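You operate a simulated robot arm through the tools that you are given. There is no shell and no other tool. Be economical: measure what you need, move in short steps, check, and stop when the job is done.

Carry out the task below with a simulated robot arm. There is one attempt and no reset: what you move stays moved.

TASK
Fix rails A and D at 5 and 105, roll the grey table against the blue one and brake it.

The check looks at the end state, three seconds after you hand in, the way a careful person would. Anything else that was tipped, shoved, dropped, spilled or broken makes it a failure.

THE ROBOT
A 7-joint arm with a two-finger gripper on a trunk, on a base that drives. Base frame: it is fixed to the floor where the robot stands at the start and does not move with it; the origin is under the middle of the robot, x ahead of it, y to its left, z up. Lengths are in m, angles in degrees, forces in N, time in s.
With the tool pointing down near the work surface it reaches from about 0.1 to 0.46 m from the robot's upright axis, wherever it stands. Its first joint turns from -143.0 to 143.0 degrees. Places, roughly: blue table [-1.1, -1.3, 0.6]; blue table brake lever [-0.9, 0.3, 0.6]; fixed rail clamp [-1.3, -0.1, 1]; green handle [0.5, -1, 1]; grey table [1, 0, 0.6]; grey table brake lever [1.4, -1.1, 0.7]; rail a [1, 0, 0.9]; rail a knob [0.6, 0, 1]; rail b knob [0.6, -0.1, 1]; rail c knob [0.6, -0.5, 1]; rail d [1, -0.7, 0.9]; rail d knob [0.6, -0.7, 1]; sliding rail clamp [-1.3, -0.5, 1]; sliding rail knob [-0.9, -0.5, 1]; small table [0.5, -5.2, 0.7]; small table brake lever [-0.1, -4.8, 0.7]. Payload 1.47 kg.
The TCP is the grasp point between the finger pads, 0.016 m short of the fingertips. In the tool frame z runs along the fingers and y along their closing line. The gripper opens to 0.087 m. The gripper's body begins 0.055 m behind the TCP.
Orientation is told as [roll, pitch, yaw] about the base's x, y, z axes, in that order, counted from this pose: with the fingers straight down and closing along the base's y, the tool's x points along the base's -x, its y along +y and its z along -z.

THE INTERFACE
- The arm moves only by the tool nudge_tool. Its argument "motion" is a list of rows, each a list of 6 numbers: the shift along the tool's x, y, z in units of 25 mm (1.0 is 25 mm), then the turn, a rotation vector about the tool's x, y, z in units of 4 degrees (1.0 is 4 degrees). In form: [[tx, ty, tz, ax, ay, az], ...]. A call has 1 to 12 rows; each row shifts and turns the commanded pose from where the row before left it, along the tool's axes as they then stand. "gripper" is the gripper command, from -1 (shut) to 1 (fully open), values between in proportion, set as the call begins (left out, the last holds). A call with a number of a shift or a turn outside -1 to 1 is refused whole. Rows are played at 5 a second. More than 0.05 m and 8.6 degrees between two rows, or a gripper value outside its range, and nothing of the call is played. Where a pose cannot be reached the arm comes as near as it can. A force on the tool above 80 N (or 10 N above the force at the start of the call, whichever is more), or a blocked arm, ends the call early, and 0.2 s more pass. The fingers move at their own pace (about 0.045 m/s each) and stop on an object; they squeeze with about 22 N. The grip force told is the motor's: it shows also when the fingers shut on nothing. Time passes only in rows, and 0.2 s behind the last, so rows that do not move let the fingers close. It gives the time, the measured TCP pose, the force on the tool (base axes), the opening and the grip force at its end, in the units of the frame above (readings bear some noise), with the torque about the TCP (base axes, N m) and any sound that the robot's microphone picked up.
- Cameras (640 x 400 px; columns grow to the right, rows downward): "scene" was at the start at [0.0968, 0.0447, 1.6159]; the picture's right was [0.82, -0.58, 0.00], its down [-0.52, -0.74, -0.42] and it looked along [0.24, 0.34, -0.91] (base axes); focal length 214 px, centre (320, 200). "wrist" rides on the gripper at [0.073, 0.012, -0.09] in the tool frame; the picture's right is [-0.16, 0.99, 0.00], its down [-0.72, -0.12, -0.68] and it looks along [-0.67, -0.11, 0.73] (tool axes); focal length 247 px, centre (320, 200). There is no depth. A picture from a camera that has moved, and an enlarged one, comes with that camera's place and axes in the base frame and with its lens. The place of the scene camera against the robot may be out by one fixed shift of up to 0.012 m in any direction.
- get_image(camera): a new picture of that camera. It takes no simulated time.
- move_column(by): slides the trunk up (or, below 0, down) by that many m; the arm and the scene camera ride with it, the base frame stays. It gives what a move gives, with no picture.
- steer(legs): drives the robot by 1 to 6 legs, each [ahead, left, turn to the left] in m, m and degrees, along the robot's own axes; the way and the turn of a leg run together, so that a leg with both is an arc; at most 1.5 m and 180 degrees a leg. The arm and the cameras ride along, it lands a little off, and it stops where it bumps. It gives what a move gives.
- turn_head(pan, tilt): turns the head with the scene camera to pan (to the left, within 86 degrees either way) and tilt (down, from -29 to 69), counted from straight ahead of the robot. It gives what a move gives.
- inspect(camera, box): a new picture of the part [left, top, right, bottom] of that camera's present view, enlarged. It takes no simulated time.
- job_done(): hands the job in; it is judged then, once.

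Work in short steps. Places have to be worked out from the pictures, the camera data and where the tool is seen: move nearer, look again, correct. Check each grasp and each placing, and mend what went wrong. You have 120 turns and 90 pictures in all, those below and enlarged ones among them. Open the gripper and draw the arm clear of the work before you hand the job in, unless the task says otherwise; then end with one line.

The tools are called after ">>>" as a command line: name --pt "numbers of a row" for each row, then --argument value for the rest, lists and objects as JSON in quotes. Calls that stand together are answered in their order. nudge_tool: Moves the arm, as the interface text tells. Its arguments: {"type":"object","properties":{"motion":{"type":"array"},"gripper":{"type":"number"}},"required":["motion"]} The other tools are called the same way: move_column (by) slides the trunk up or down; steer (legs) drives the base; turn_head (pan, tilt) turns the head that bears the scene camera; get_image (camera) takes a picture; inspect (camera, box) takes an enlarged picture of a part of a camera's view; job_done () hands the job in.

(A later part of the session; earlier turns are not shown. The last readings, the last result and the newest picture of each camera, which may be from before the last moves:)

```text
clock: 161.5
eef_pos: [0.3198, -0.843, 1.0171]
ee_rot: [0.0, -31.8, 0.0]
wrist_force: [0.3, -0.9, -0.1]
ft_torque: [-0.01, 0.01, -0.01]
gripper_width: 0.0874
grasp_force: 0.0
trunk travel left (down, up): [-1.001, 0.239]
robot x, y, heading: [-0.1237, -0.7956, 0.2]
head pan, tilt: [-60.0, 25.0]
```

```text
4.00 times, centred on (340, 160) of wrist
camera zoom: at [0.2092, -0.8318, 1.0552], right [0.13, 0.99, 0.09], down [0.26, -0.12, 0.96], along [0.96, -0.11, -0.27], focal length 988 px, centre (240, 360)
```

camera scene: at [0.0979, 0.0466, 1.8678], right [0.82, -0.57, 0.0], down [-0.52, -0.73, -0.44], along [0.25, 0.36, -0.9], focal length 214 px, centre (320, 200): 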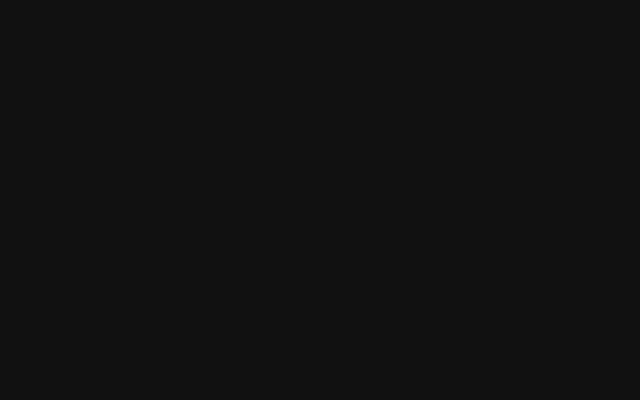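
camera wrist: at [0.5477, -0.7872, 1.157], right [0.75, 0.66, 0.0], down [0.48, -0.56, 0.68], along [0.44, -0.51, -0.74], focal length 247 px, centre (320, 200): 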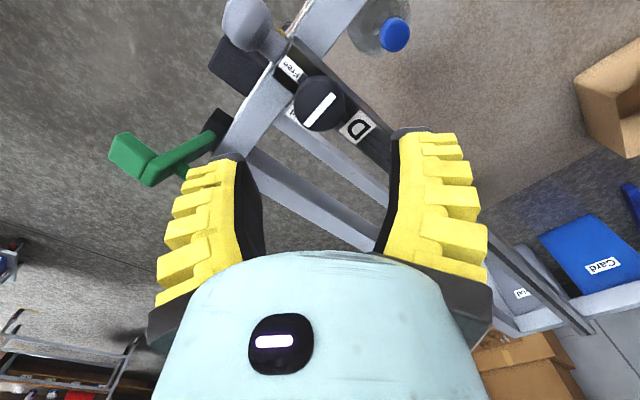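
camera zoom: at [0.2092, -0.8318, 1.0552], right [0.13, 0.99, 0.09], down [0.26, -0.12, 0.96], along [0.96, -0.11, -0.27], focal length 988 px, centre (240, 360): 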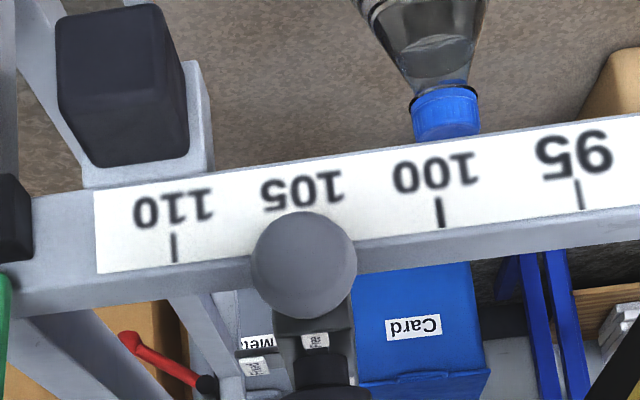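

D reads 105.0. Both rails are set. Next I'll survey the blue table and the way there, with the trunk raised and the robot turned in place.

>>> move_column --by 0.2

>>> steer --legs '[[-0.1, 0, 0], [0, 0, 120]]'

>>> get_image --camera "wrist"

>>> steer --legs '[[0, 0, 60]]'

>>> get_image --camera "wrist"

```text
clock: 163.7
eef_pos: [0.3201, -0.8434, 1.2171]
ee_rot: [0.2, -31.8, -0.1]
wrist_force: [-0.2, 0.1, -0.1]
ft_torque: [-0.02, -0.02, 0.03]
gripper_width: 0.0871
grasp_force: 0.0
trunk travel left (down, up): [-1.201, 0.039]
robot x, y, heading: [-0.1278, -0.7966, 0.1]
head pan, tilt: [-60.0, 25.0]
```

```text
clock: 169.8
eef_pos: [-0.3958, -0.3847, 1.2174]
ee_rot: [0.3, -31.8, 118.3]
wrist_force: [-0.3, -0.4, 0.0]
ft_torque: [-0.03, 0.03, 0.01]
gripper_width: 0.0872
grasp_force: 0.2
trunk travel left (down, up): [-1.201, 0.039]
robot x, y, heading: [-0.2251, -0.796, 118.7]
head pan, tilt: [-60.0, 25.0]
```

```text
42 pictures are left
camera wrist: at [-0.3554, -0.4871, 1.2553], right [-0.93, -0.35, 0.09], down [-0.02, 0.28, 0.96], along [-0.36, 0.89, -0.27], focal length 247 px, centre (320, 200)
```

wrist: 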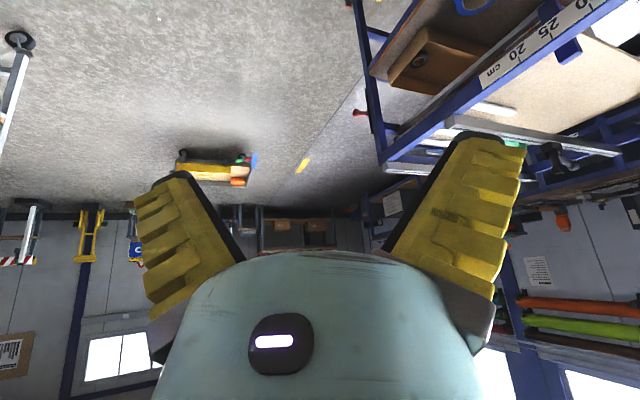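

```text
clock: 172.8
eef_pos: [-0.6694, -0.7447, 1.2169]
ee_rot: [0.2, -31.8, 178.9]
wrist_force: [0.2, 0.5, 0.4]
ft_torque: [0.0, 0.01, -0.01]
gripper_width: 0.087
grasp_force: 0.1
trunk travel left (down, up): [-1.201, 0.039]
robot x, y, heading: [-0.2229, -0.8023, 178.8]
head pan, tilt: [-60.0, 25.0]
```

```text
41 pictures are left
camera wrist: at [-0.56, -0.7583, 1.2553], right [-0.15, -0.98, 0.09], down [-0.25, 0.12, 0.96], along [-0.95, 0.12, -0.27], focal length 247 px, centre (320, 200)
```

wrist: 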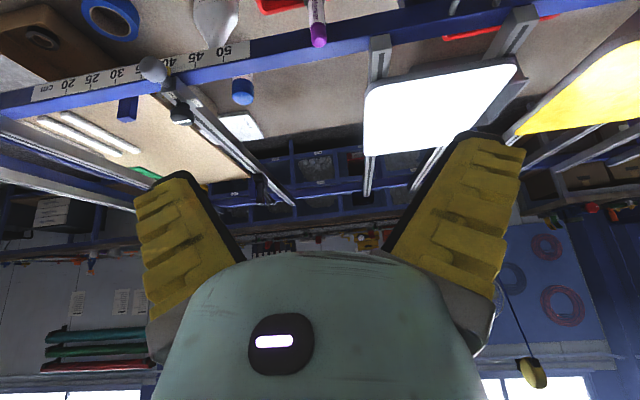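

The blue table's long front faces the grey table's front at about x ≈ −0.87. The green handle is on the grey table's −y front corner, so I need to see the −y end and the way around it. I'll turn to face −y.

>>> steer --legs '[[0, 0, 90]]'

>>> get_image --camera "wrist"

>>> steer --legs '[[0, 0, 50]]'

>>> get_image --camera "wrist"

```text
clock: 177.1
eef_pos: [-0.2752, -1.2412, 1.2175]
ee_rot: [0.2, -31.8, -90.7]
wrist_force: [0.5, -0.2, 0.3]
ft_torque: [-0.01, 0.01, -0.04]
gripper_width: 0.087
grasp_force: 0.0
trunk travel left (down, up): [-1.201, 0.039]
robot x, y, heading: [-0.224, -0.7973, -90.6]
head pan, tilt: [-60.0, 25.0]
```

```text
40 pictures are left
camera wrist: at [-0.2627, -1.1327, 1.2553], right [0.99, -0.14, 0.09], down [-0.12, -0.26, 0.96], along [-0.12, -0.96, -0.27], focal length 247 px, centre (320, 200)
```

wrist: 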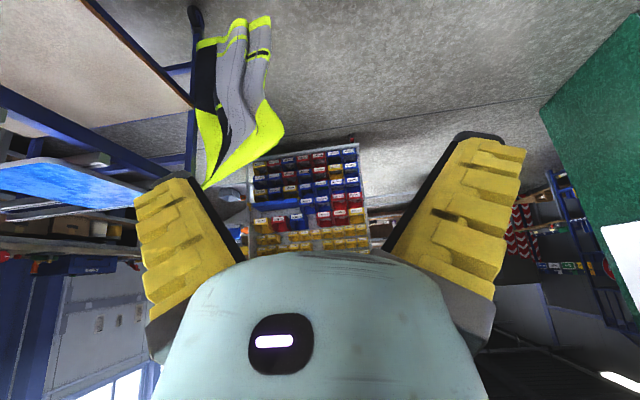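

```text
clock: 179.8
eef_pos: [0.0824, -1.1215, 1.2176]
ee_rot: [0.2, -31.8, -40.7]
wrist_force: [0.0, -0.1, 0.5]
ft_torque: [-0.01, -0.03, 0.02]
gripper_width: 0.0871
grasp_force: 0.1
trunk travel left (down, up): [-1.201, 0.039]
robot x, y, heading: [-0.2255, -0.7952, -40.8]
head pan, tilt: [-60.0, 25.0]
```

```text
39 pictures are left
camera wrist: at [0.0068, -1.0418, 1.2552], right [0.75, 0.66, 0.09], down [0.12, -0.26, 0.96], along [0.66, -0.7, -0.27], focal length 247 px, centre (320, 200)
```

wrist: 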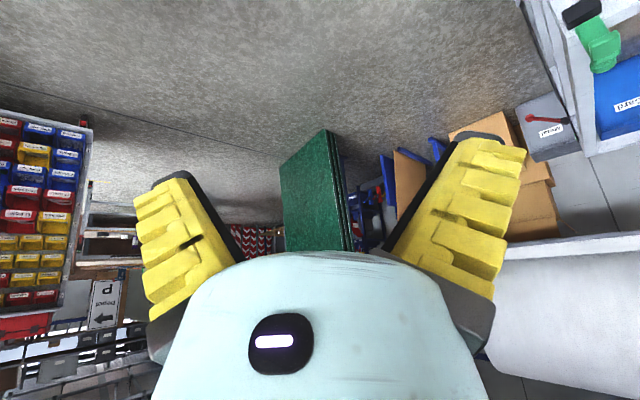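

The brake lever is a red lever on a box at the grey table's rear −y end, and there is plenty of room on that side. I'll drive around to about (0.2, −1.6) and face +y to study the green handle.

>>> steer --legs '[[0.848, -0.325, 0], [0, 0, 110]]'

>>> get_image --camera "wrist"

```text
clock: 189.2
eef_pos: [0.4023, -1.1945, 1.2162]
ee_rot: [0.3, -31.8, 69.9]
wrist_force: [-0.2, 0.4, -0.3]
ft_torque: [-0.03, 0.0, -0.01]
gripper_width: 0.087
grasp_force: 0.0
trunk travel left (down, up): [-1.201, 0.039]
robot x, y, heading: [0.2081, -1.5938, 70.4]
head pan, tilt: [-60.0, 25.0]
```

```text
38 pictures are left
camera wrist: at [0.3532, -1.2933, 1.2552], right [-0.88, 0.46, 0.09], down [0.2, 0.2, 0.96], along [0.43, 0.86, -0.27], focal length 247 px, centre (320, 200)
```

wrist: 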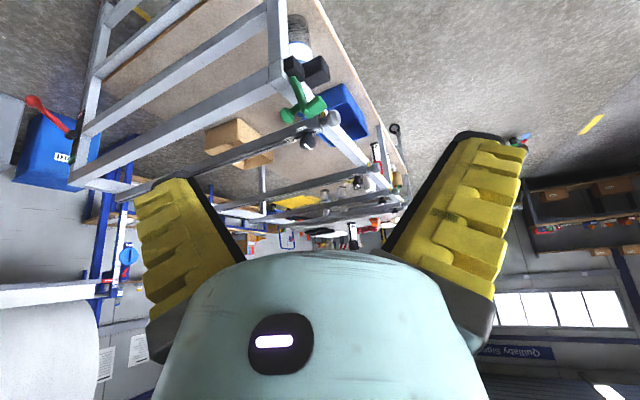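

>>> inspect --camera "wrist" --box '[220, 30, 380, 130]'

>>> inspect --camera "wrist" --box '[0, 60, 160, 160]'

```text
4.00 times, centred on (300, 80) of wrist
camera zoom: at [0.3532, -1.2933, 1.2552], right [-0.88, 0.46, 0.09], down [0.2, 0.2, 0.96], along [0.43, 0.86, -0.27], focal length 988 px, centre (400, 680)
```

zoom: 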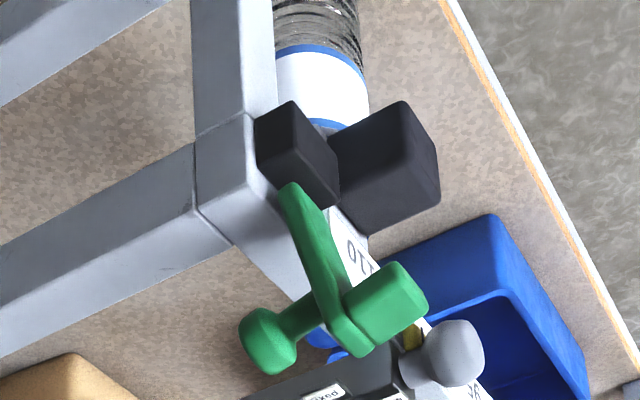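

```text
4.00 times, centred on (80, 110) of wrist
camera zoom: at [0.3532, -1.2933, 1.2552], right [-0.88, 0.46, 0.09], down [0.2, 0.2, 0.96], along [0.43, 0.86, -0.27], focal length 988 px, centre (1280, 560)
```

zoom: 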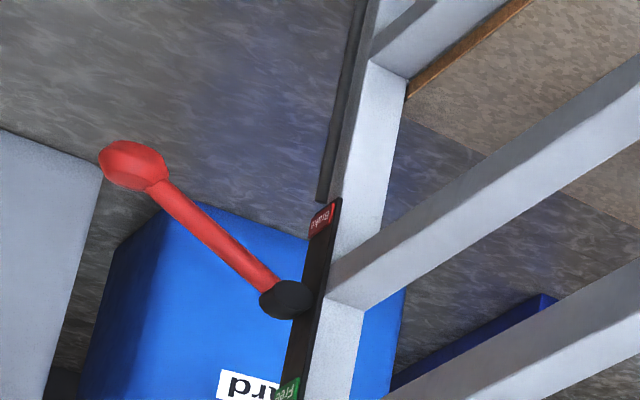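

The handle is a short vertical arm with a horizontal grip along x, at about (0.51 to 0.57, −0.96, 0.98). The lever plate reads "Brake" at the bottom and "Free" at the top. Before rolling, I want the profile of bumper versus rail heads, so I'll look level along +y.

>>> move_column --by -0.27

>>> steer --legs '[[0, 0, 20], [0, -0.22, 0]]'

>>> get_image --camera "wrist"

```text
clock: 191.9
eef_pos: [0.4031, -1.1931, 0.9452]
ee_rot: [0.1, -31.9, 70.0]
wrist_force: [-0.3, 0.6, -0.4]
ft_torque: [0.02, 0.03, 0.01]
gripper_width: 0.0869
grasp_force: 0.0
trunk travel left (down, up): [-0.931, 0.309]
robot x, y, heading: [0.2074, -1.5985, 70.1]
head pan, tilt: [-60.0, 25.0]
```

```text
clock: 194.7
eef_pos: [0.4739, -1.1521, 0.9457]
ee_rot: [0.3, -31.8, 89.9]
wrist_force: [-1.1, -0.4, 0.2]
ft_torque: [-0.03, -0.03, 0.0]
gripper_width: 0.0866
grasp_force: 0.0
trunk travel left (down, up): [-0.931, 0.309]
robot x, y, heading: [0.428, -1.5917, 90.0]
head pan, tilt: [-60.0, 25.0]
```

```text
35 pictures are left
camera wrist: at [0.4614, -1.2616, 0.9852], right [-0.99, 0.14, 0.09], down [0.12, 0.26, 0.96], along [0.11, 0.96, -0.27], focal length 247 px, centre (320, 200)
```

wrist: 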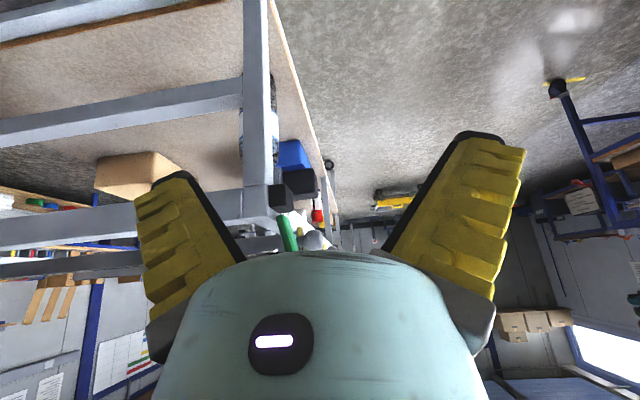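

>>> inspect --camera "wrist" --box '[240, 150, 368, 230]'

>>> move_column --by 0.08

>>> inspect --camera "wrist" --box '[240, 100, 400, 200]'

```text
5.00 times, centred on (304, 190) of wrist
camera zoom: at [0.4614, -1.2616, 0.9852], right [-0.99, 0.14, 0.09], down [0.12, 0.26, 0.96], along [0.11, 0.96, -0.27], focal length 1235 px, centre (400, 250)
```

zoom: 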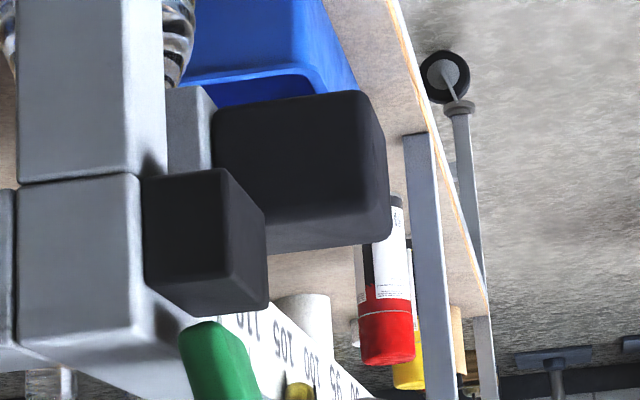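

```text
clock: 195.8
eef_pos: [0.4733, -1.1514, 1.026]
ee_rot: [0.2, -31.8, 89.9]
wrist_force: [-0.5, -0.1, -0.1]
ft_torque: [-0.01, 0.02, 0.0]
gripper_width: 0.0872
grasp_force: 0.1
trunk travel left (down, up): [-1.011, 0.229]
robot x, y, heading: [0.4247, -1.5948, 89.9]
head pan, tilt: [-60.0, 25.0]
```

```text
4.00 times, centred on (320, 150) of wrist
camera zoom: at [0.4615, -1.2617, 1.0652], right [-0.99, 0.14, 0.09], down [0.12, 0.26, 0.96], along [0.11, 0.96, -0.27], focal length 988 px, centre (320, 400)
```

zoom: 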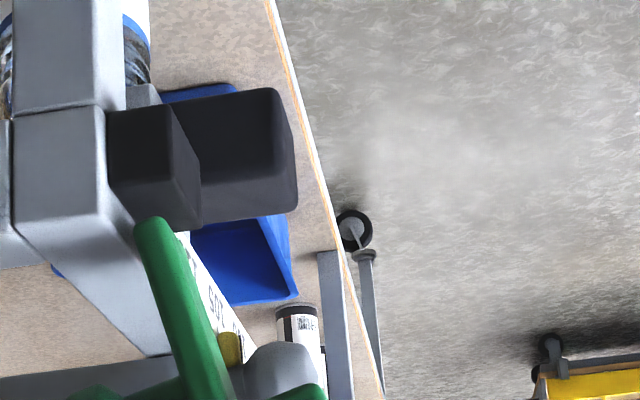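

The bumper fronts stand at about the same x as the rail heads. I also need the brake lever's present state before rolling, so I'll move along the −y side toward it.

>>> steer --legs '[[0, -0.6, 0], [0, 0, -20]]'

>>> get_image --camera "wrist"

```text
clock: 200.3
eef_pos: [1.2257, -1.1915, 1.0272]
ee_rot: [0.3, -31.8, 70.3]
wrist_force: [0.4, 0.8, 0.3]
ft_torque: [0.0, 0.0, -0.01]
gripper_width: 0.087
grasp_force: 0.0
trunk travel left (down, up): [-1.011, 0.229]
robot x, y, heading: [1.0346, -1.5952, 70.6]
head pan, tilt: [-60.0, 25.0]
```

```text
32 pictures are left
camera wrist: at [1.1768, -1.2908, 1.0652], right [-0.89, 0.46, 0.09], down [0.2, 0.2, 0.96], along [0.42, 0.87, -0.27], focal length 247 px, centre (320, 200)
```

wrist: 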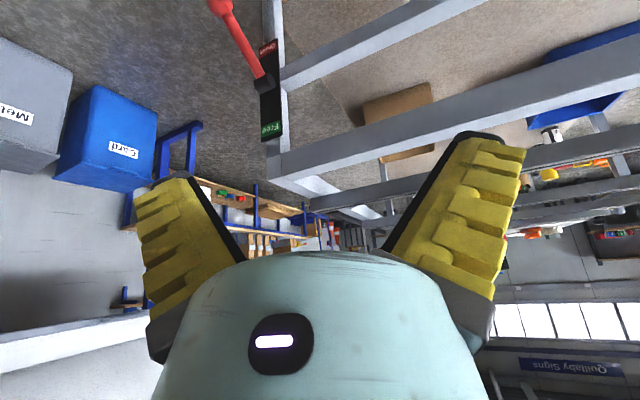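

By triangulation the lever hub is at (1.406, −1.005, 0.745) and the ball at (1.39, −1.108, 0.69). It points down, toward "Brake", so the table is braked now and I must free it first. I'll set the tool upright and stand in front of the lever.

>>> nudge_tool --pt "0 0 0 0 1 0" --pt "0 0 0 0 1 0" --pt "0 0 0 0 1 0" --pt "0 0 0 0 1 0" --pt "0 0 0 0 1 0" --pt "0 0 0 0 1 0" --pt "0 0 0 0 1 0" --pt "0 0 0 0 1 0"

>>> steer --legs '[[0, 0, 19.5], [0.03, -0.31, 0]]'

>>> move_column --by -0.12

>>> get_image --camera "wrist"

```text
clock: 202.1
eef_pos: [1.2252, -1.1913, 1.0264]
ee_rot: [0.0, 0.4, 70.4]
wrist_force: [0.2, -0.4, -0.2]
ft_torque: [0.01, 0.01, -0.02]
gripper_width: 0.087
grasp_force: 0.1
trunk travel left (down, up): [-1.011, 0.229]
robot x, y, heading: [1.0354, -1.5949, 70.4]
head pan, tilt: [-60.0, 25.0]
```

```text
clock: 205.3
eef_pos: [1.3875, -1.121, 1.0257]
ee_rot: [0.1, 0.4, 89.9]
wrist_force: [-0.2, 0.8, 0.5]
ft_torque: [0.04, -0.02, -0.04]
gripper_width: 0.0871
grasp_force: 0.1
trunk travel left (down, up): [-1.011, 0.229]
robot x, y, heading: [1.342, -1.5651, 90.1]
head pan, tilt: [-60.0, 25.0]
```

```text
clock: 206.8
eef_pos: [1.3864, -1.1201, 0.9067]
ee_rot: [0.1, 0.2, 89.9]
wrist_force: [-0.3, -0.2, -0.2]
ft_torque: [0.01, 0.0, -0.01]
gripper_width: 0.0869
grasp_force: 0.0
trunk travel left (down, up): [-0.891, 0.349]
robot x, y, heading: [1.3407, -1.5623, 90.1]
head pan, tilt: [-60.0, 25.0]
```

```text
31 pictures are left
camera wrist: at [1.3752, -1.1936, 0.997], right [-0.99, 0.16, 0.0], down [0.12, 0.73, 0.68], along [0.11, 0.67, -0.74], focal length 247 px, centre (320, 200)
```

wrist: 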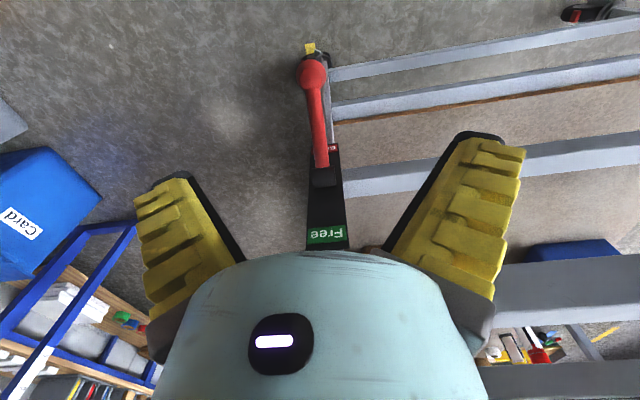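

The ball is at about (1.398, −1.112, 0.69). I'll align over it and lower the trunk 0.17.

>>> nudge_tool --pt "-0.32 -0.46 0 0 0 0" --pt "0 0 0 0 0 0"

>>> move_column --by -0.17

>>> get_image --camera "wrist"

```text
clock: 207.4
eef_pos: [1.3986, -1.1126, 0.9068]
ee_rot: [0.2, 0.1, 90.0]
wrist_force: [-0.1, 0.5, 0.1]
ft_torque: [0.01, 0.04, -0.04]
gripper_width: 0.0867
grasp_force: 0.0
trunk travel left (down, up): [-0.891, 0.349]
robot x, y, heading: [1.3387, -1.5644, 89.9]
head pan, tilt: [-60.0, 25.0]
```

```text
clock: 209.3
eef_pos: [1.399, -1.1119, 0.7365]
ee_rot: [0.1, 0.2, 89.9]
wrist_force: [-0.1, -0.2, 0.2]
ft_torque: [0.03, 0.02, -0.01]
gripper_width: 0.087
grasp_force: 0.1
trunk travel left (down, up): [-0.721, 0.519]
robot x, y, heading: [1.3403, -1.5653, 89.9]
head pan, tilt: [-60.0, 25.0]
```

```text
30 pictures are left
camera wrist: at [1.3864, -1.1857, 0.827], right [-0.99, 0.16, 0.0], down [0.12, 0.73, 0.68], along [0.11, 0.67, -0.74], focal length 247 px, centre (320, 200)
```

wrist: 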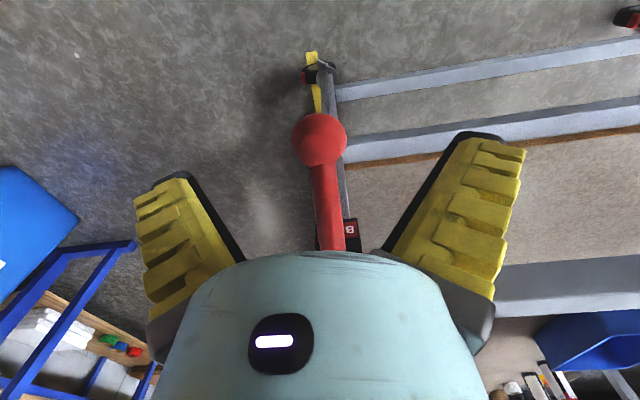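

The ball is centred. I'll lower to z 0.692 and close.

>>> move_column --by -0.045

>>> nudge_tool --pt "0 0 0 0 0 0" --pt "0 0 0 0 0 0" --pt "0 0 0 0 0 0" --pt "0 0 0 0 0 0" --pt "0 0 0 0 0 0" --gripper -1

>>> nudge_tool --pt "0.1 0 -0.5 0 0 0" --pt "0.1 0 -0.5 0 0 0" --pt "0 0 0 0 0 0"

```text
clock: 210.2
eef_pos: [1.3984, -1.1132, 0.6915]
ee_rot: [0.0, 0.3, 89.9]
wrist_force: [0.1, 0.1, 0.1]
ft_torque: [-0.01, -0.02, -0.01]
gripper_width: 0.0868
grasp_force: 0.1
trunk travel left (down, up): [-0.676, 0.564]
robot x, y, heading: [1.3429, -1.5619, 90.1]
head pan, tilt: [-60.0, 25.0]
```

```text
clock: 211.4
eef_pos: [1.4008, -1.1143, 0.6919]
ee_rot: [0.0, 0.2, 89.9]
wrist_force: [3.2, -6.9, 17.7]
ft_torque: [0.46, -0.04, -0.01]
gripper_width: 0.0319
grasp_force: 30.0
trunk travel left (down, up): [-0.676, 0.564]
robot x, y, heading: [1.3438, -1.5679, 89.8]
head pan, tilt: [-60.0, 25.0]
```

```text
clock: 212.2
eef_pos: [1.3984, -1.1182, 0.7153]
ee_rot: [0.2, 0.3, 89.9]
wrist_force: [0.2, -0.7, -0.9]
ft_torque: [0.04, -0.02, -0.01]
gripper_width: 0.0
grasp_force: 28.1
trunk travel left (down, up): [-0.676, 0.564]
robot x, y, heading: [1.3386, -1.565, 90.1]
head pan, tilt: [-60.0, 25.0]
```

The ball slipped out because I gripped above its middle. I'll open, go about 17 mm lower than before, and grip again.

>>> nudge_tool --pt "0 0 0 0 0 0" --pt "0 0 0 0 0 0" --pt "0 0 0 0 0 0" --pt "0 0 0 0 0 0" --pt "-0.15 0 0.6 0 0 0" --pt "0 0 0.6 0 0 0" --pt "0 0 0.5 0 0 0" --pt "0 0 0 0 0 0" --gripper 1

>>> nudge_tool --pt "0 0 0 0 0 0" --pt "0 0 0 0 0 0" --pt "0 0 0 0 0 0" --pt "0 0 0 0 0 0" --pt "0 0 0 0 0 0" --gripper -1

>>> get_image --camera "wrist"

```text
clock: 214.0
eef_pos: [1.398, -1.1148, 0.6723]
ee_rot: [0.0, 0.2, 90.1]
wrist_force: [0.6, 0.1, 0.1]
ft_torque: [-0.02, -0.02, 0.01]
gripper_width: 0.0873
grasp_force: 0.1
trunk travel left (down, up): [-0.676, 0.564]
robot x, y, heading: [1.34, -1.5669, 90.0]
head pan, tilt: [-60.0, 25.0]
```

```text
clock: 215.2
eef_pos: [1.3997, -1.1136, 0.6721]
ee_rot: [-0.1, 0.5, 89.9]
wrist_force: [5.3, 3.0, -10.8]
ft_torque: [-0.87, 0.0, 0.0]
gripper_width: 0.0343
grasp_force: 30.2
trunk travel left (down, up): [-0.676, 0.564]
robot x, y, heading: [1.3404, -1.5612, 90.2]
head pan, tilt: [-60.0, 25.0]
```

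```text
29 pictures are left
camera wrist: at [1.3879, -1.1879, 0.7638], right [-0.99, 0.16, 0.0], down [0.12, 0.73, 0.68], along [0.11, 0.67, -0.74], focal length 247 px, centre (320, 200)
```

wrist: 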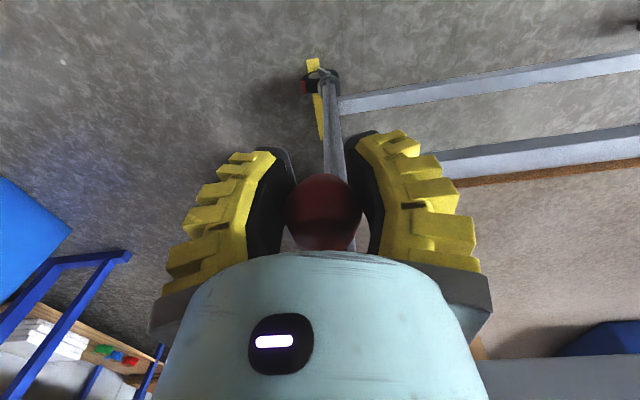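

Now it's held at 34 mm, slightly below the middle. I'll raise it along the arc in small steps.

>>> nudge_tool --pt "0.2 0 -0.4 0 0 0" --pt "0.15 0 -0.5 0 0 0" --pt "0.1 0 -0.5 0 0 0" --pt "0.05 0 -0.5 0 0 0" --pt "0 0 -0.5 0 0 0"

>>> get_image --camera "wrist"

```text
clock: 216.4
eef_pos: [1.4003, -1.1242, 0.7349]
ee_rot: [0.0, -0.2, 90.1]
wrist_force: [5.5, -11.1, 1.9]
ft_torque: [0.19, 0.28, 0.05]
gripper_width: 0.0062
grasp_force: 30.4
trunk travel left (down, up): [-0.676, 0.564]
robot x, y, heading: [1.3435, -1.5615, 90.0]
head pan, tilt: [-60.0, 25.0]
```

```text
28 pictures are left
camera wrist: at [1.3879, -1.1985, 0.8254], right [-0.99, 0.16, 0.0], down [0.12, 0.72, 0.68], along [0.11, 0.67, -0.73], focal length 247 px, centre (320, 200)
```

wrist: 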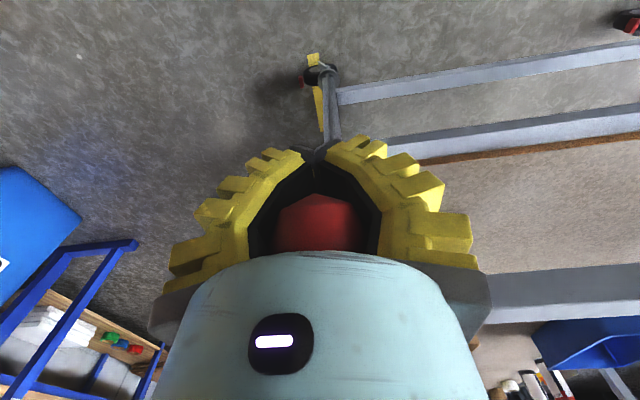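

The fingertips have closed beneath the ball, which is now caged between the curved fingers. That works for lifting, so I'll continue upward in steps.

>>> nudge_tool --pt "-0.1 0 -0.5 0 0 0" --pt "-0.1 0 -0.5 0 0 0" --pt "-0.15 0 -0.5 0 0 0" --pt "-0.2 0 -0.5 0 0 0" --pt "0 0 0 0 0 0"

>>> get_image --camera "wrist"

```text
clock: 217.6
eef_pos: [1.3994, -1.1093, 0.7846]
ee_rot: [0.1, 0.0, 89.8]
wrist_force: [6.2, 23.6, -28.8]
ft_torque: [-0.83, 0.26, 0.03]
gripper_width: 0.0083
grasp_force: 30.4
trunk travel left (down, up): [-0.676, 0.564]
robot x, y, heading: [1.3435, -1.5616, 89.9]
head pan, tilt: [-60.0, 25.0]
```

```text
27 pictures are left
camera wrist: at [1.3876, -1.1822, 0.8755], right [-0.99, 0.16, 0.0], down [0.12, 0.72, 0.68], along [0.11, 0.67, -0.73], focal length 247 px, centre (320, 200)
```

wrist: 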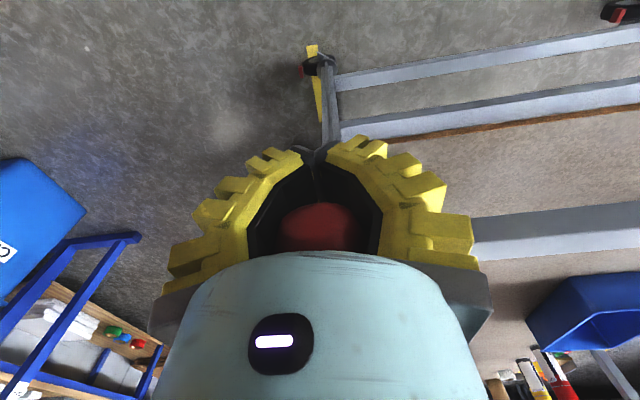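

The ball should now be near the mirrored upper position, with −29 N on the tool. I'll push up one more small step, then open, lift clear and look.

>>> nudge_tool --pt "-0.1 0 -0.4 0 0 0" --pt "0 0 0 0 0 0"

>>> nudge_tool --pt "0 0 0.2 0 0 0" --pt "0 0 0 0 0 0" --pt "0 0 0 0 0 0" --pt "0 0 0 0 0 0" --pt "0 0 0 0 0 0" --pt "0 0 -1 0 0 0" --pt "0 0 -1 0 0 0" --pt "0 0 -1 0 0 0" --pt "0 0 0 0 0 0" --gripper 1

>>> move_column --by 0.15

>>> get_image --camera "wrist"

```text
clock: 218.2
eef_pos: [1.3993, -1.1131, 0.7921]
ee_rot: [0.1, 0.6, 89.8]
wrist_force: [6.9, 23.0, -61.4]
ft_torque: [-1.12, 0.27, -0.01]
gripper_width: 0.0172
grasp_force: 30.1
trunk travel left (down, up): [-0.676, 0.564]
robot x, y, heading: [1.3412, -1.5662, 90.2]
head pan, tilt: [-60.0, 25.0]
```

```text
clock: 220.2
eef_pos: [1.3994, -1.11, 0.8624]
ee_rot: [0.1, 0.4, 89.9]
wrist_force: [0.0, -0.3, 0.2]
ft_torque: [0.02, -0.02, -0.01]
gripper_width: 0.087
grasp_force: 0.1
trunk travel left (down, up): [-0.676, 0.564]
robot x, y, heading: [1.3442, -1.564, 90.2]
head pan, tilt: [-60.0, 25.0]
```

```text
clock: 221.9
eef_pos: [1.3994, -1.1109, 1.0138]
ee_rot: [0.1, 0.2, 89.9]
wrist_force: [0.2, 0.1, 0.7]
ft_torque: [-0.03, 0.01, 0.04]
gripper_width: 0.0873
grasp_force: 0.2
trunk travel left (down, up): [-0.826, 0.414]
robot x, y, heading: [1.3369, -1.5614, 90.0]
head pan, tilt: [-60.0, 25.0]
```

```text
26 pictures are left
camera wrist: at [1.3874, -1.1831, 1.1042], right [-0.99, 0.16, 0.0], down [0.12, 0.73, 0.68], along [0.11, 0.67, -0.74], focal length 247 px, centre (320, 200)
```

wrist: 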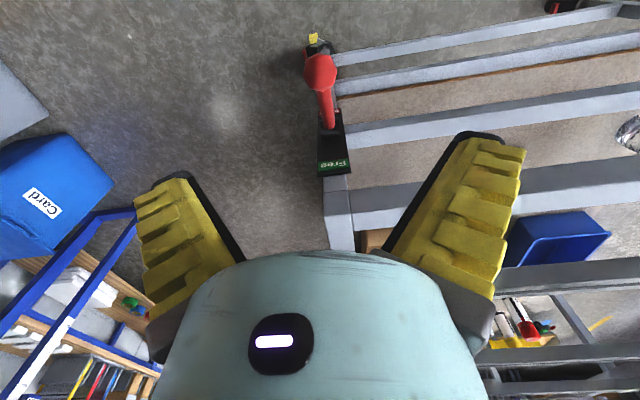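

The lever is up at "Free". Now to the green handle: I'll raise the trunk a bit and drive left along the table to look at the handle from above.

>>> move_column --by 0.15

>>> steer --legs '[[0, 0.85, 0], [0.08, 0, 0]]'

>>> get_image --camera "wrist"

```text
clock: 223.7
eef_pos: [1.3993, -1.1102, 1.1636]
ee_rot: [0.1, 0.2, 90.0]
wrist_force: [0.4, -0.3, 0.1]
ft_torque: [-0.01, 0.02, -0.03]
gripper_width: 0.087
grasp_force: 0.0
trunk travel left (down, up): [-0.976, 0.264]
robot x, y, heading: [1.3406, -1.5625, 90.1]
head pan, tilt: [-60.0, 25.0]
```

```text
clock: 228.9
eef_pos: [0.5472, -1.0282, 1.1626]
ee_rot: [0.1, 0.2, 89.7]
wrist_force: [-0.1, 0.3, 0.4]
ft_torque: [-0.03, -0.02, -0.01]
gripper_width: 0.087
grasp_force: 0.0
trunk travel left (down, up): [-0.976, 0.264]
robot x, y, heading: [0.4854, -1.4858, 89.9]
head pan, tilt: [-60.0, 25.0]
```

```text
25 pictures are left
camera wrist: at [0.5346, -1.1012, 1.2543], right [-0.99, 0.16, 0.0], down [0.12, 0.73, 0.68], along [0.11, 0.67, -0.74], focal length 247 px, centre (320, 200)
```

wrist: 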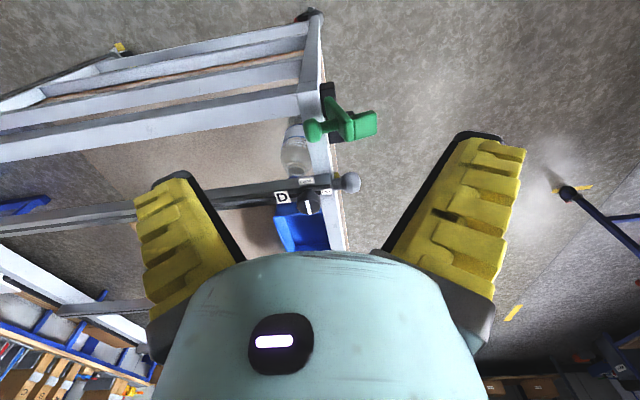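

>>> inspect --camera "wrist" --box '[280, 75, 408, 155]'

```text
5.00 times, centred on (344, 115) of wrist
camera zoom: at [0.5346, -1.1012, 1.2543], right [-0.99, 0.16, 0.0], down [0.12, 0.73, 0.68], along [0.11, 0.67, -0.74], focal length 1235 px, centre (200, 625)
```

zoom: 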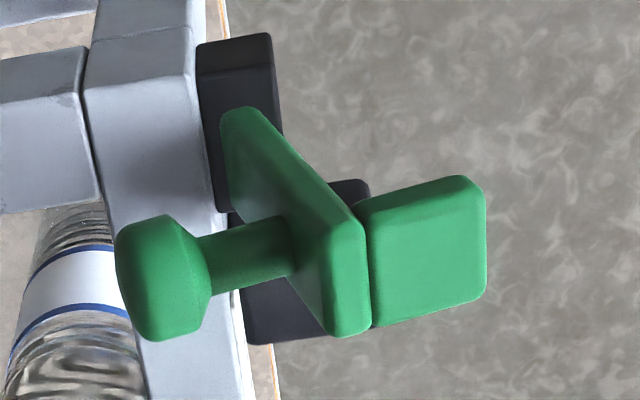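

The handle is a plate with a box on its −x side (front face x ≈ 0.493) and a knob on its +x side (rear x ≈ 0.573). The 0.08 m span can be clamped along x with the fingers straight down. I'll drive 0.06 closer and descend above it.

>>> steer --legs '[[0.055, 0.012, 0]]'

>>> nudge_tool --pt "0 0 1 0 0 0" --pt "0 0 1 0 0 0" --pt "0 0 1 0 0 0" --pt "0 0 0.5 0 0 0" --pt "0 0 0 0 0 0"

>>> get_image --camera "wrist"

```text
clock: 229.8
eef_pos: [0.5351, -0.9725, 1.1633]
ee_rot: [0.1, 0.2, 89.8]
wrist_force: [0.3, -0.6, -0.6]
ft_torque: [0.01, -0.01, 0.02]
gripper_width: 0.0868
grasp_force: 0.1
trunk travel left (down, up): [-0.976, 0.264]
robot x, y, heading: [0.4736, -1.427, 89.8]
head pan, tilt: [-60.0, 25.0]
```

```text
clock: 231.0
eef_pos: [0.5346, -0.9742, 1.0756]
ee_rot: [0.1, 0.3, 89.9]
wrist_force: [-1.0, -0.6, -0.5]
ft_torque: [0.0, -0.01, -0.02]
gripper_width: 0.087
grasp_force: 0.0
trunk travel left (down, up): [-0.976, 0.264]
robot x, y, heading: [0.4762, -1.426, 90.0]
head pan, tilt: [-60.0, 25.0]
```

```text
23 pictures are left
camera wrist: at [0.5221, -1.0471, 1.1667], right [-0.99, 0.16, 0.0], down [0.12, 0.73, 0.68], along [0.11, 0.67, -0.74], focal length 247 px, centre (320, 200)
```

wrist: 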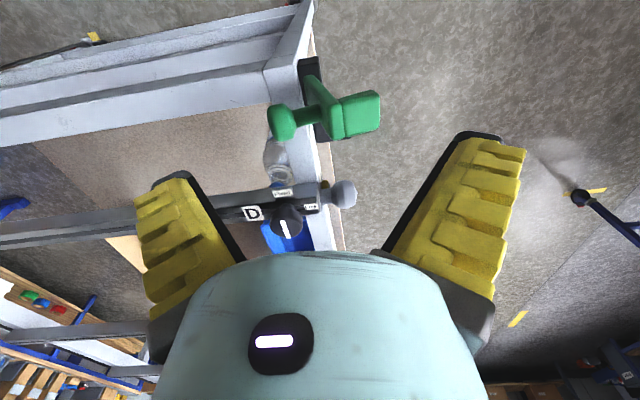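

The measured span is about 0.09 m, too wide to clamp. Instead I'll grip the box part across y, which gives firm control in y and friction in x. I'll turn the wrist 90° so the camera looks toward −x.

>>> nudge_tool --pt "0 0 0 0 0 -1" --pt "0 0 0 0 0 -1" --pt "0 0 0 0 0 -1" --pt "0 0 0 0 0 -1" --pt "0 0 0 0 0 -1" --pt "0 0 0 0 0 -1" --pt "0 0 0 0 0 -1" --pt "0 0 0 0 0 -1" --pt "0 0 0 0 0 -1" --pt "0 0 0 0 0 -1" --pt "0 0 0 0 0 -1" --pt "0 0 0 0 0 -1"

>>> nudge_tool --pt "0 0 0 0 0 -1" --pt "0 0 0 0 0 -1" --pt "0 0 0 0 0 -1" --pt "0 0 0 0 0 -1" --pt "0 0 0 0 0 -1" --pt "0 0 0 0 0 -1" --pt "0 0 0 0 0 -1" --pt "0 0 0 0 0 -1" --pt "0 0 0 0 0 -1" --pt "0 0 0 0 0 -1" --pt "0 0 0 0 0 -0.5"

>>> get_image --camera "wrist"

```text
clock: 233.6
eef_pos: [0.534, -0.9737, 1.0749]
ee_rot: [0.3, 0.2, 138.0]
wrist_force: [0.9, -0.4, 0.0]
ft_torque: [0.0, 0.0, 0.0]
gripper_width: 0.0869
grasp_force: 0.0
trunk travel left (down, up): [-0.976, 0.264]
robot x, y, heading: [0.476, -1.4309, 89.7]
head pan, tilt: [-60.0, 25.0]
```

```text
clock: 236.0
eef_pos: [0.5346, -0.9745, 1.0763]
ee_rot: [0.3, 0.0, 180.0]
wrist_force: [-0.1, 0.4, -0.1]
ft_torque: [-0.01, 0.02, -0.01]
gripper_width: 0.0869
grasp_force: 0.0
trunk travel left (down, up): [-0.976, 0.264]
robot x, y, heading: [0.4784, -1.4244, 89.7]
head pan, tilt: [-60.0, 25.0]
```

```text
22 pictures are left
camera wrist: at [0.607, -0.9857, 1.1665], right [-0.16, -0.99, 0.0], down [-0.72, 0.12, 0.68], along [-0.67, 0.11, -0.73], focal length 247 px, centre (320, 200)
```

wrist: 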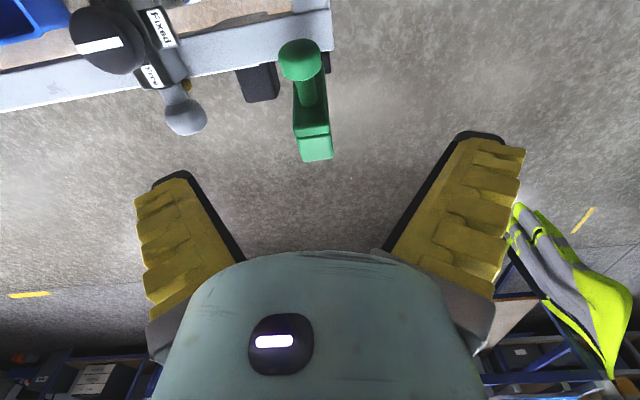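

The box is at about (0.505, −0.965, 0.985). I'll descend onto it and close.

>>> nudge_tool --pt "-0.65 -0.38 0 0 0 0" --pt "-0.6 0 0 0 0 0" --pt "0 0 1 0 0 0" --pt "0 0 1 0 0 0" --pt "0 0 1 0 0 0" --pt "0 0 0.8 0 0 0" --pt "0 0 0 0 0 0"

>>> nudge_tool --pt "0 0 0 0 0 0" --pt "0 0 0 0 0 0" --pt "0 0 0 0 0 0" --pt "0 0 0 0 0 0" --pt "0 0 0 0 0 0" --gripper -1

>>> get_image --camera "wrist"

```text
clock: 237.6
eef_pos: [0.5034, -0.9639, 0.9812]
ee_rot: [0.2, 0.0, 179.8]
wrist_force: [0.6, 0.9, -0.6]
ft_torque: [0.02, 0.04, -0.01]
gripper_width: 0.0871
grasp_force: 0.0
trunk travel left (down, up): [-0.976, 0.264]
robot x, y, heading: [0.4755, -1.4274, 90.0]
head pan, tilt: [-60.0, 25.0]
```

```text
clock: 238.8
eef_pos: [0.5037, -0.9658, 0.9799]
ee_rot: [0.3, -0.1, 179.8]
wrist_force: [-0.1, -5.8, 1.4]
ft_torque: [-0.06, -0.02, 0.15]
gripper_width: 0.0252
grasp_force: 29.8
trunk travel left (down, up): [-0.976, 0.264]
robot x, y, heading: [0.4773, -1.4246, 89.8]
head pan, tilt: [-60.0, 25.0]
```

```text
21 pictures are left
camera wrist: at [0.576, -0.9777, 1.0706], right [-0.16, -0.99, 0.01], down [-0.72, 0.12, 0.68], along [-0.67, 0.1, -0.73], focal length 247 px, centre (320, 200)
```

wrist: 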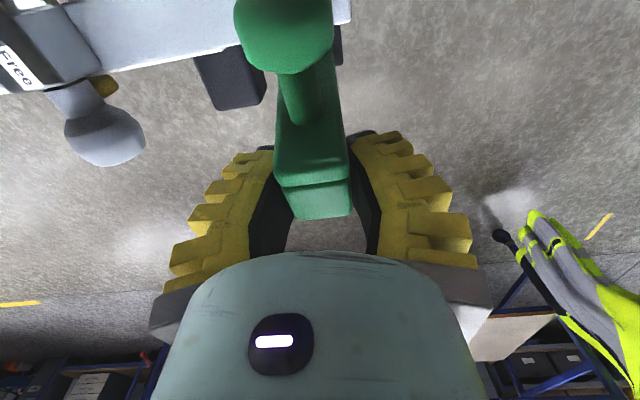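

It's gripped at 25 mm. I'll test by driving left (−x) 0.05 m.

>>> steer --legs '[[0, 0.05, 0]]'

>>> get_image --camera "wrist"

```text
clock: 239.8
eef_pos: [0.4523, -0.9625, 0.9812]
ee_rot: [0.1, -0.4, 179.8]
wrist_force: [-0.6, 0.0, -0.2]
ft_torque: [-0.04, 0.0, -0.03]
gripper_width: 0.0
grasp_force: 28.1
trunk travel left (down, up): [-0.976, 0.264]
robot x, y, heading: [0.4258, -1.4268, 89.9]
head pan, tilt: [-60.0, 25.0]
```

```text
20 pictures are left
camera wrist: at [0.5247, -0.9755, 1.0712], right [-0.16, -0.99, 0.0], down [-0.72, 0.12, 0.69], along [-0.68, 0.11, -0.73], focal length 247 px, centre (320, 200)
```

wrist: 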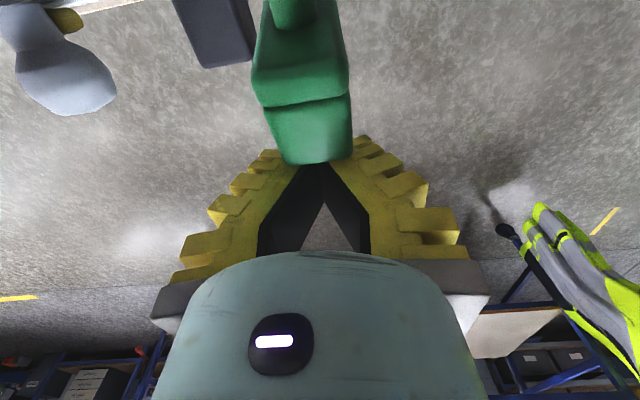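

The grip slipped off. Gripping the knob instead is better: behind it the finger edges meet the plate, so they can push −x positively. I'll open, lift, and move over the knob.

>>> nudge_tool --pt "0 0 -1 0 0 0" --pt "0 0 -1 0 0 0" --pt "0 0 -1 0 0 0" --pt "0 0 -0.4 0 0 0" --pt "1 0 0 0 0 0" --pt "1 0 0 0 0 0" --pt "0 0 0 0 0 0" --gripper 1

>>> steer --legs '[[0, -0.064, 0]]'

>>> get_image --camera "wrist"

```text
clock: 241.3
eef_pos: [0.5037, -0.9633, 1.0653]
ee_rot: [0.1, -0.4, 179.9]
wrist_force: [0.4, 0.0, -0.1]
ft_torque: [0.0, 0.01, -0.01]
gripper_width: 0.0867
grasp_force: 0.1
trunk travel left (down, up): [-0.976, 0.264]
robot x, y, heading: [0.425, -1.4275, 90.1]
head pan, tilt: [-60.0, 25.0]
```

```text
clock: 242.3
eef_pos: [0.567, -0.9637, 1.0664]
ee_rot: [0.1, -0.4, 179.8]
wrist_force: [-0.5, 0.2, -0.7]
ft_torque: [0.01, 0.03, 0.02]
gripper_width: 0.0869
grasp_force: 0.1
trunk travel left (down, up): [-0.976, 0.264]
robot x, y, heading: [0.4916, -1.428, 89.7]
head pan, tilt: [-60.0, 25.0]
```

```text
19 pictures are left
camera wrist: at [0.6394, -0.9755, 1.1559], right [-0.16, -0.99, 0.0], down [-0.72, 0.12, 0.69], along [-0.68, 0.11, -0.73], focal length 247 px, centre (320, 200)
```

wrist: 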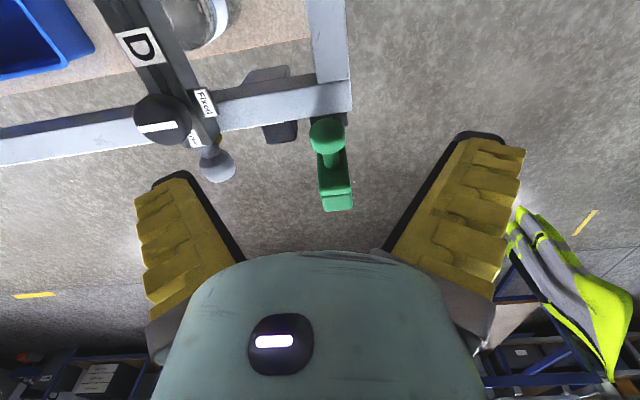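

The table did roll about 20 mm before the slip, so it rolls freely. The knob is now at about (0.545, −0.966). I'll descend on it and close.

>>> nudge_tool --pt "-0.85 0.08 0 0 0 0" --pt "0 0 1 0 0 0" --pt "0 0 1 0 0 0" --pt "0 0 1 0 0 0" --pt "0 0 0.3 0 0 0" --pt "0 0 0 0 0 0"

>>> nudge_tool --pt "0 0 0 0 0 0" --pt "0 0 0 0 0 0" --pt "0 0 0 0 0 0" --pt "0 0 0 0 0 0" --pt "0 0 0 0 0 0" --pt "-0.3 0 0 0 0 0" --pt "-0.3 0 0 0 0 0" --pt "-0.3 0 0 0 0 0" --pt "0 0 0 0 0 0" --gripper -1

>>> get_image --camera "wrist"

```text
clock: 243.7
eef_pos: [0.5451, -0.9649, 0.9828]
ee_rot: [0.1, -0.5, 179.9]
wrist_force: [-0.3, 0.1, 0.0]
ft_torque: [-0.02, -0.04, -0.02]
gripper_width: 0.0869
grasp_force: 0.1
trunk travel left (down, up): [-0.976, 0.264]
robot x, y, heading: [0.4928, -1.431, 89.9]
head pan, tilt: [-60.0, 25.0]
```

```text
clock: 245.7
eef_pos: [0.5221, -0.9667, 0.9829]
ee_rot: [0.2, -0.4, 179.9]
wrist_force: [5.0, 1.8, -14.2]
ft_torque: [-0.02, -0.37, -0.06]
gripper_width: 0.0197
grasp_force: 30.3
trunk travel left (down, up): [-0.976, 0.264]
robot x, y, heading: [0.4901, -1.4269, 90.2]
head pan, tilt: [-60.0, 25.0]
```

```text
18 pictures are left
camera wrist: at [0.5952, -0.978, 1.0732], right [-0.16, -0.99, 0.0], down [-0.72, 0.12, 0.69], along [-0.68, 0.11, -0.73], focal length 247 px, centre (320, 200)
```

wrist: 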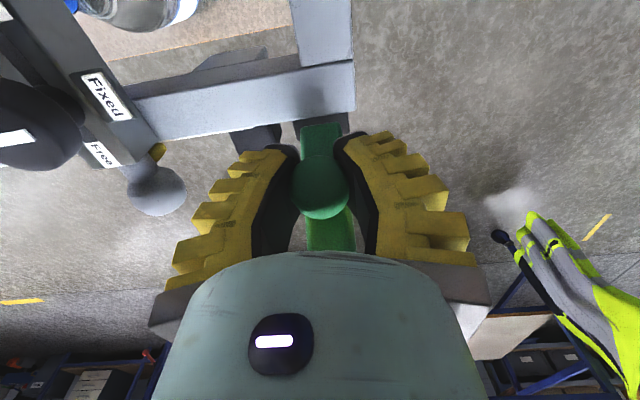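

The knob is held and the table follows with little force. I'll drive left 0.15 m and check.

>>> steer --legs '[[0, 0.15, 0]]'

>>> get_image --camera "wrist"

```text
clock: 247.1
eef_pos: [0.3707, -0.9649, 0.9841]
ee_rot: [0.1, -0.6, 180.0]
wrist_force: [-0.5, -0.5, -0.5]
ft_torque: [0.03, 0.03, 0.0]
gripper_width: 0.0001
grasp_force: 28.4
trunk travel left (down, up): [-0.976, 0.264]
robot x, y, heading: [0.3389, -1.4246, 89.9]
head pan, tilt: [-60.0, 25.0]
```

```text
17 pictures are left
camera wrist: at [0.4441, -0.9766, 1.0738], right [-0.16, -0.99, 0.0], down [-0.72, 0.12, 0.69], along [-0.68, 0.11, -0.73], focal length 247 px, centre (320, 200)
```

wrist: 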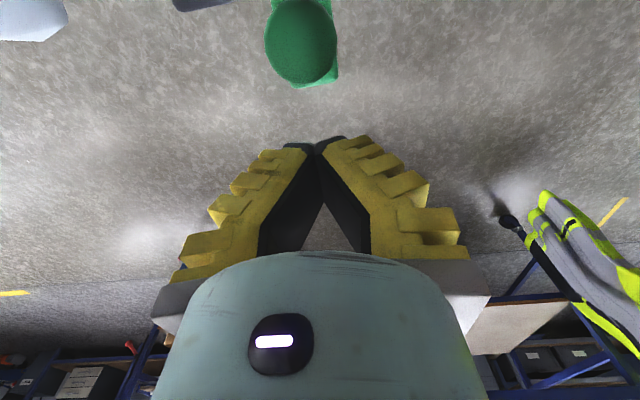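

It slipped off again: the knob is now at about x ≈ 0.43, so the base starts too briskly for a friction grip. I'll push instead, with closed fingers behind the knob (+x side). Lift, move behind, descend.

>>> nudge_tool --pt "0 0 -1 0 0 0" --pt "0 0 -1 0 0 0" --pt "0 0 -1 0 0 0" --pt "1 0 0 0 0 0" --pt "1 0 0 0 0 0" --pt "1 0 0 0 0 0" --pt "1 0 0 0 0 0" --pt "0.5 0 0 0 0 0" --pt "0 0 0 0 0 0" --gripper -1

>>> get_image --camera "wrist"

```text
clock: 249.1
eef_pos: [0.4845, -0.9643, 1.0583]
ee_rot: [0.1, -0.4, 179.9]
wrist_force: [0.3, 0.3, -0.1]
ft_torque: [0.01, 0.04, 0.0]
gripper_width: 0.0
grasp_force: 28.0
trunk travel left (down, up): [-0.976, 0.264]
robot x, y, heading: [0.3392, -1.4285, 89.8]
head pan, tilt: [-60.0, 25.0]
```

```text
16 pictures are left
camera wrist: at [0.5569, -0.9762, 1.1478], right [-0.16, -0.99, 0.0], down [-0.72, 0.12, 0.69], along [-0.68, 0.11, -0.73], focal length 247 px, centre (320, 200)
```

wrist: 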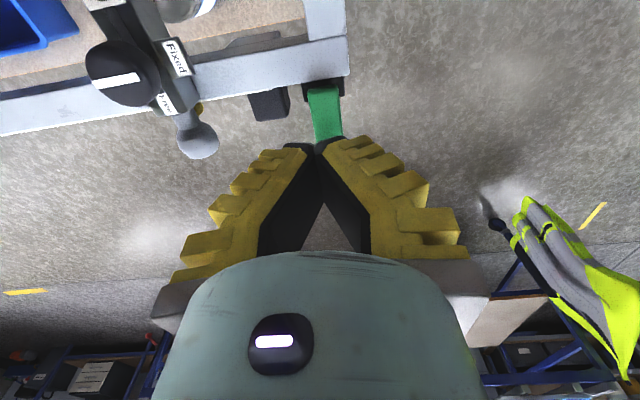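

From D's head (x ≈ 0.457) the knob must be at about x ≈ 0.498, and what I saw before was the box. I'll move to x ≈ 0.54, descend behind the knob, then nudge in gently until contact.

>>> nudge_tool --pt "1 0 0 0 0 0" --pt "1 0.06 0 0 0 0" --pt "0.3 0 0 0 0 0" --pt "0 0 1 0 0 0" --pt "0 0 1 0 0 0" --pt "0 0 0.95 0 0 0" --pt "0 0 0 0 0 0"

>>> nudge_tool --pt "-0.3 0 0 0 0 0" --pt "-0.3 0 0 0 0 0" --pt "-0.3 0 0 0 0 0" --pt "-0.3 0 0 0 0 0" --pt "-0.3 0 0 0 0 0" --pt "-0.3 0 0 0 0 0" --pt "-0.3 0 0 0 0 0"

>>> get_image --camera "wrist"

```text
clock: 250.7
eef_pos: [0.5415, -0.9661, 0.985]
ee_rot: [0.1, -0.4, -179.8]
wrist_force: [-0.2, 0.3, 0.3]
ft_torque: [-0.02, 0.02, 0.03]
gripper_width: 0.0
grasp_force: 28.2
trunk travel left (down, up): [-0.976, 0.264]
robot x, y, heading: [0.3401, -1.4256, 89.8]
head pan, tilt: [-60.0, 25.0]
```

```text
clock: 252.3
eef_pos: [0.4901, -0.9666, 0.9844]
ee_rot: [0.2, -0.4, 179.8]
wrist_force: [0.3, 0.1, -0.5]
ft_torque: [-0.01, -0.01, 0.01]
gripper_width: 0.0
grasp_force: 27.8
trunk travel left (down, up): [-0.976, 0.264]
robot x, y, heading: [0.3374, -1.4268, 89.9]
head pan, tilt: [-60.0, 25.0]
```

```text
15 pictures are left
camera wrist: at [0.5616, -0.9785, 1.0744], right [-0.16, -0.99, 0.0], down [-0.72, 0.12, 0.69], along [-0.68, 0.11, -0.73], focal length 247 px, centre (320, 200)
```

wrist: 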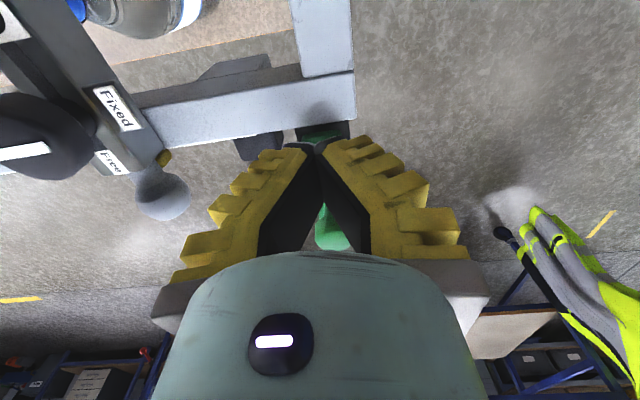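

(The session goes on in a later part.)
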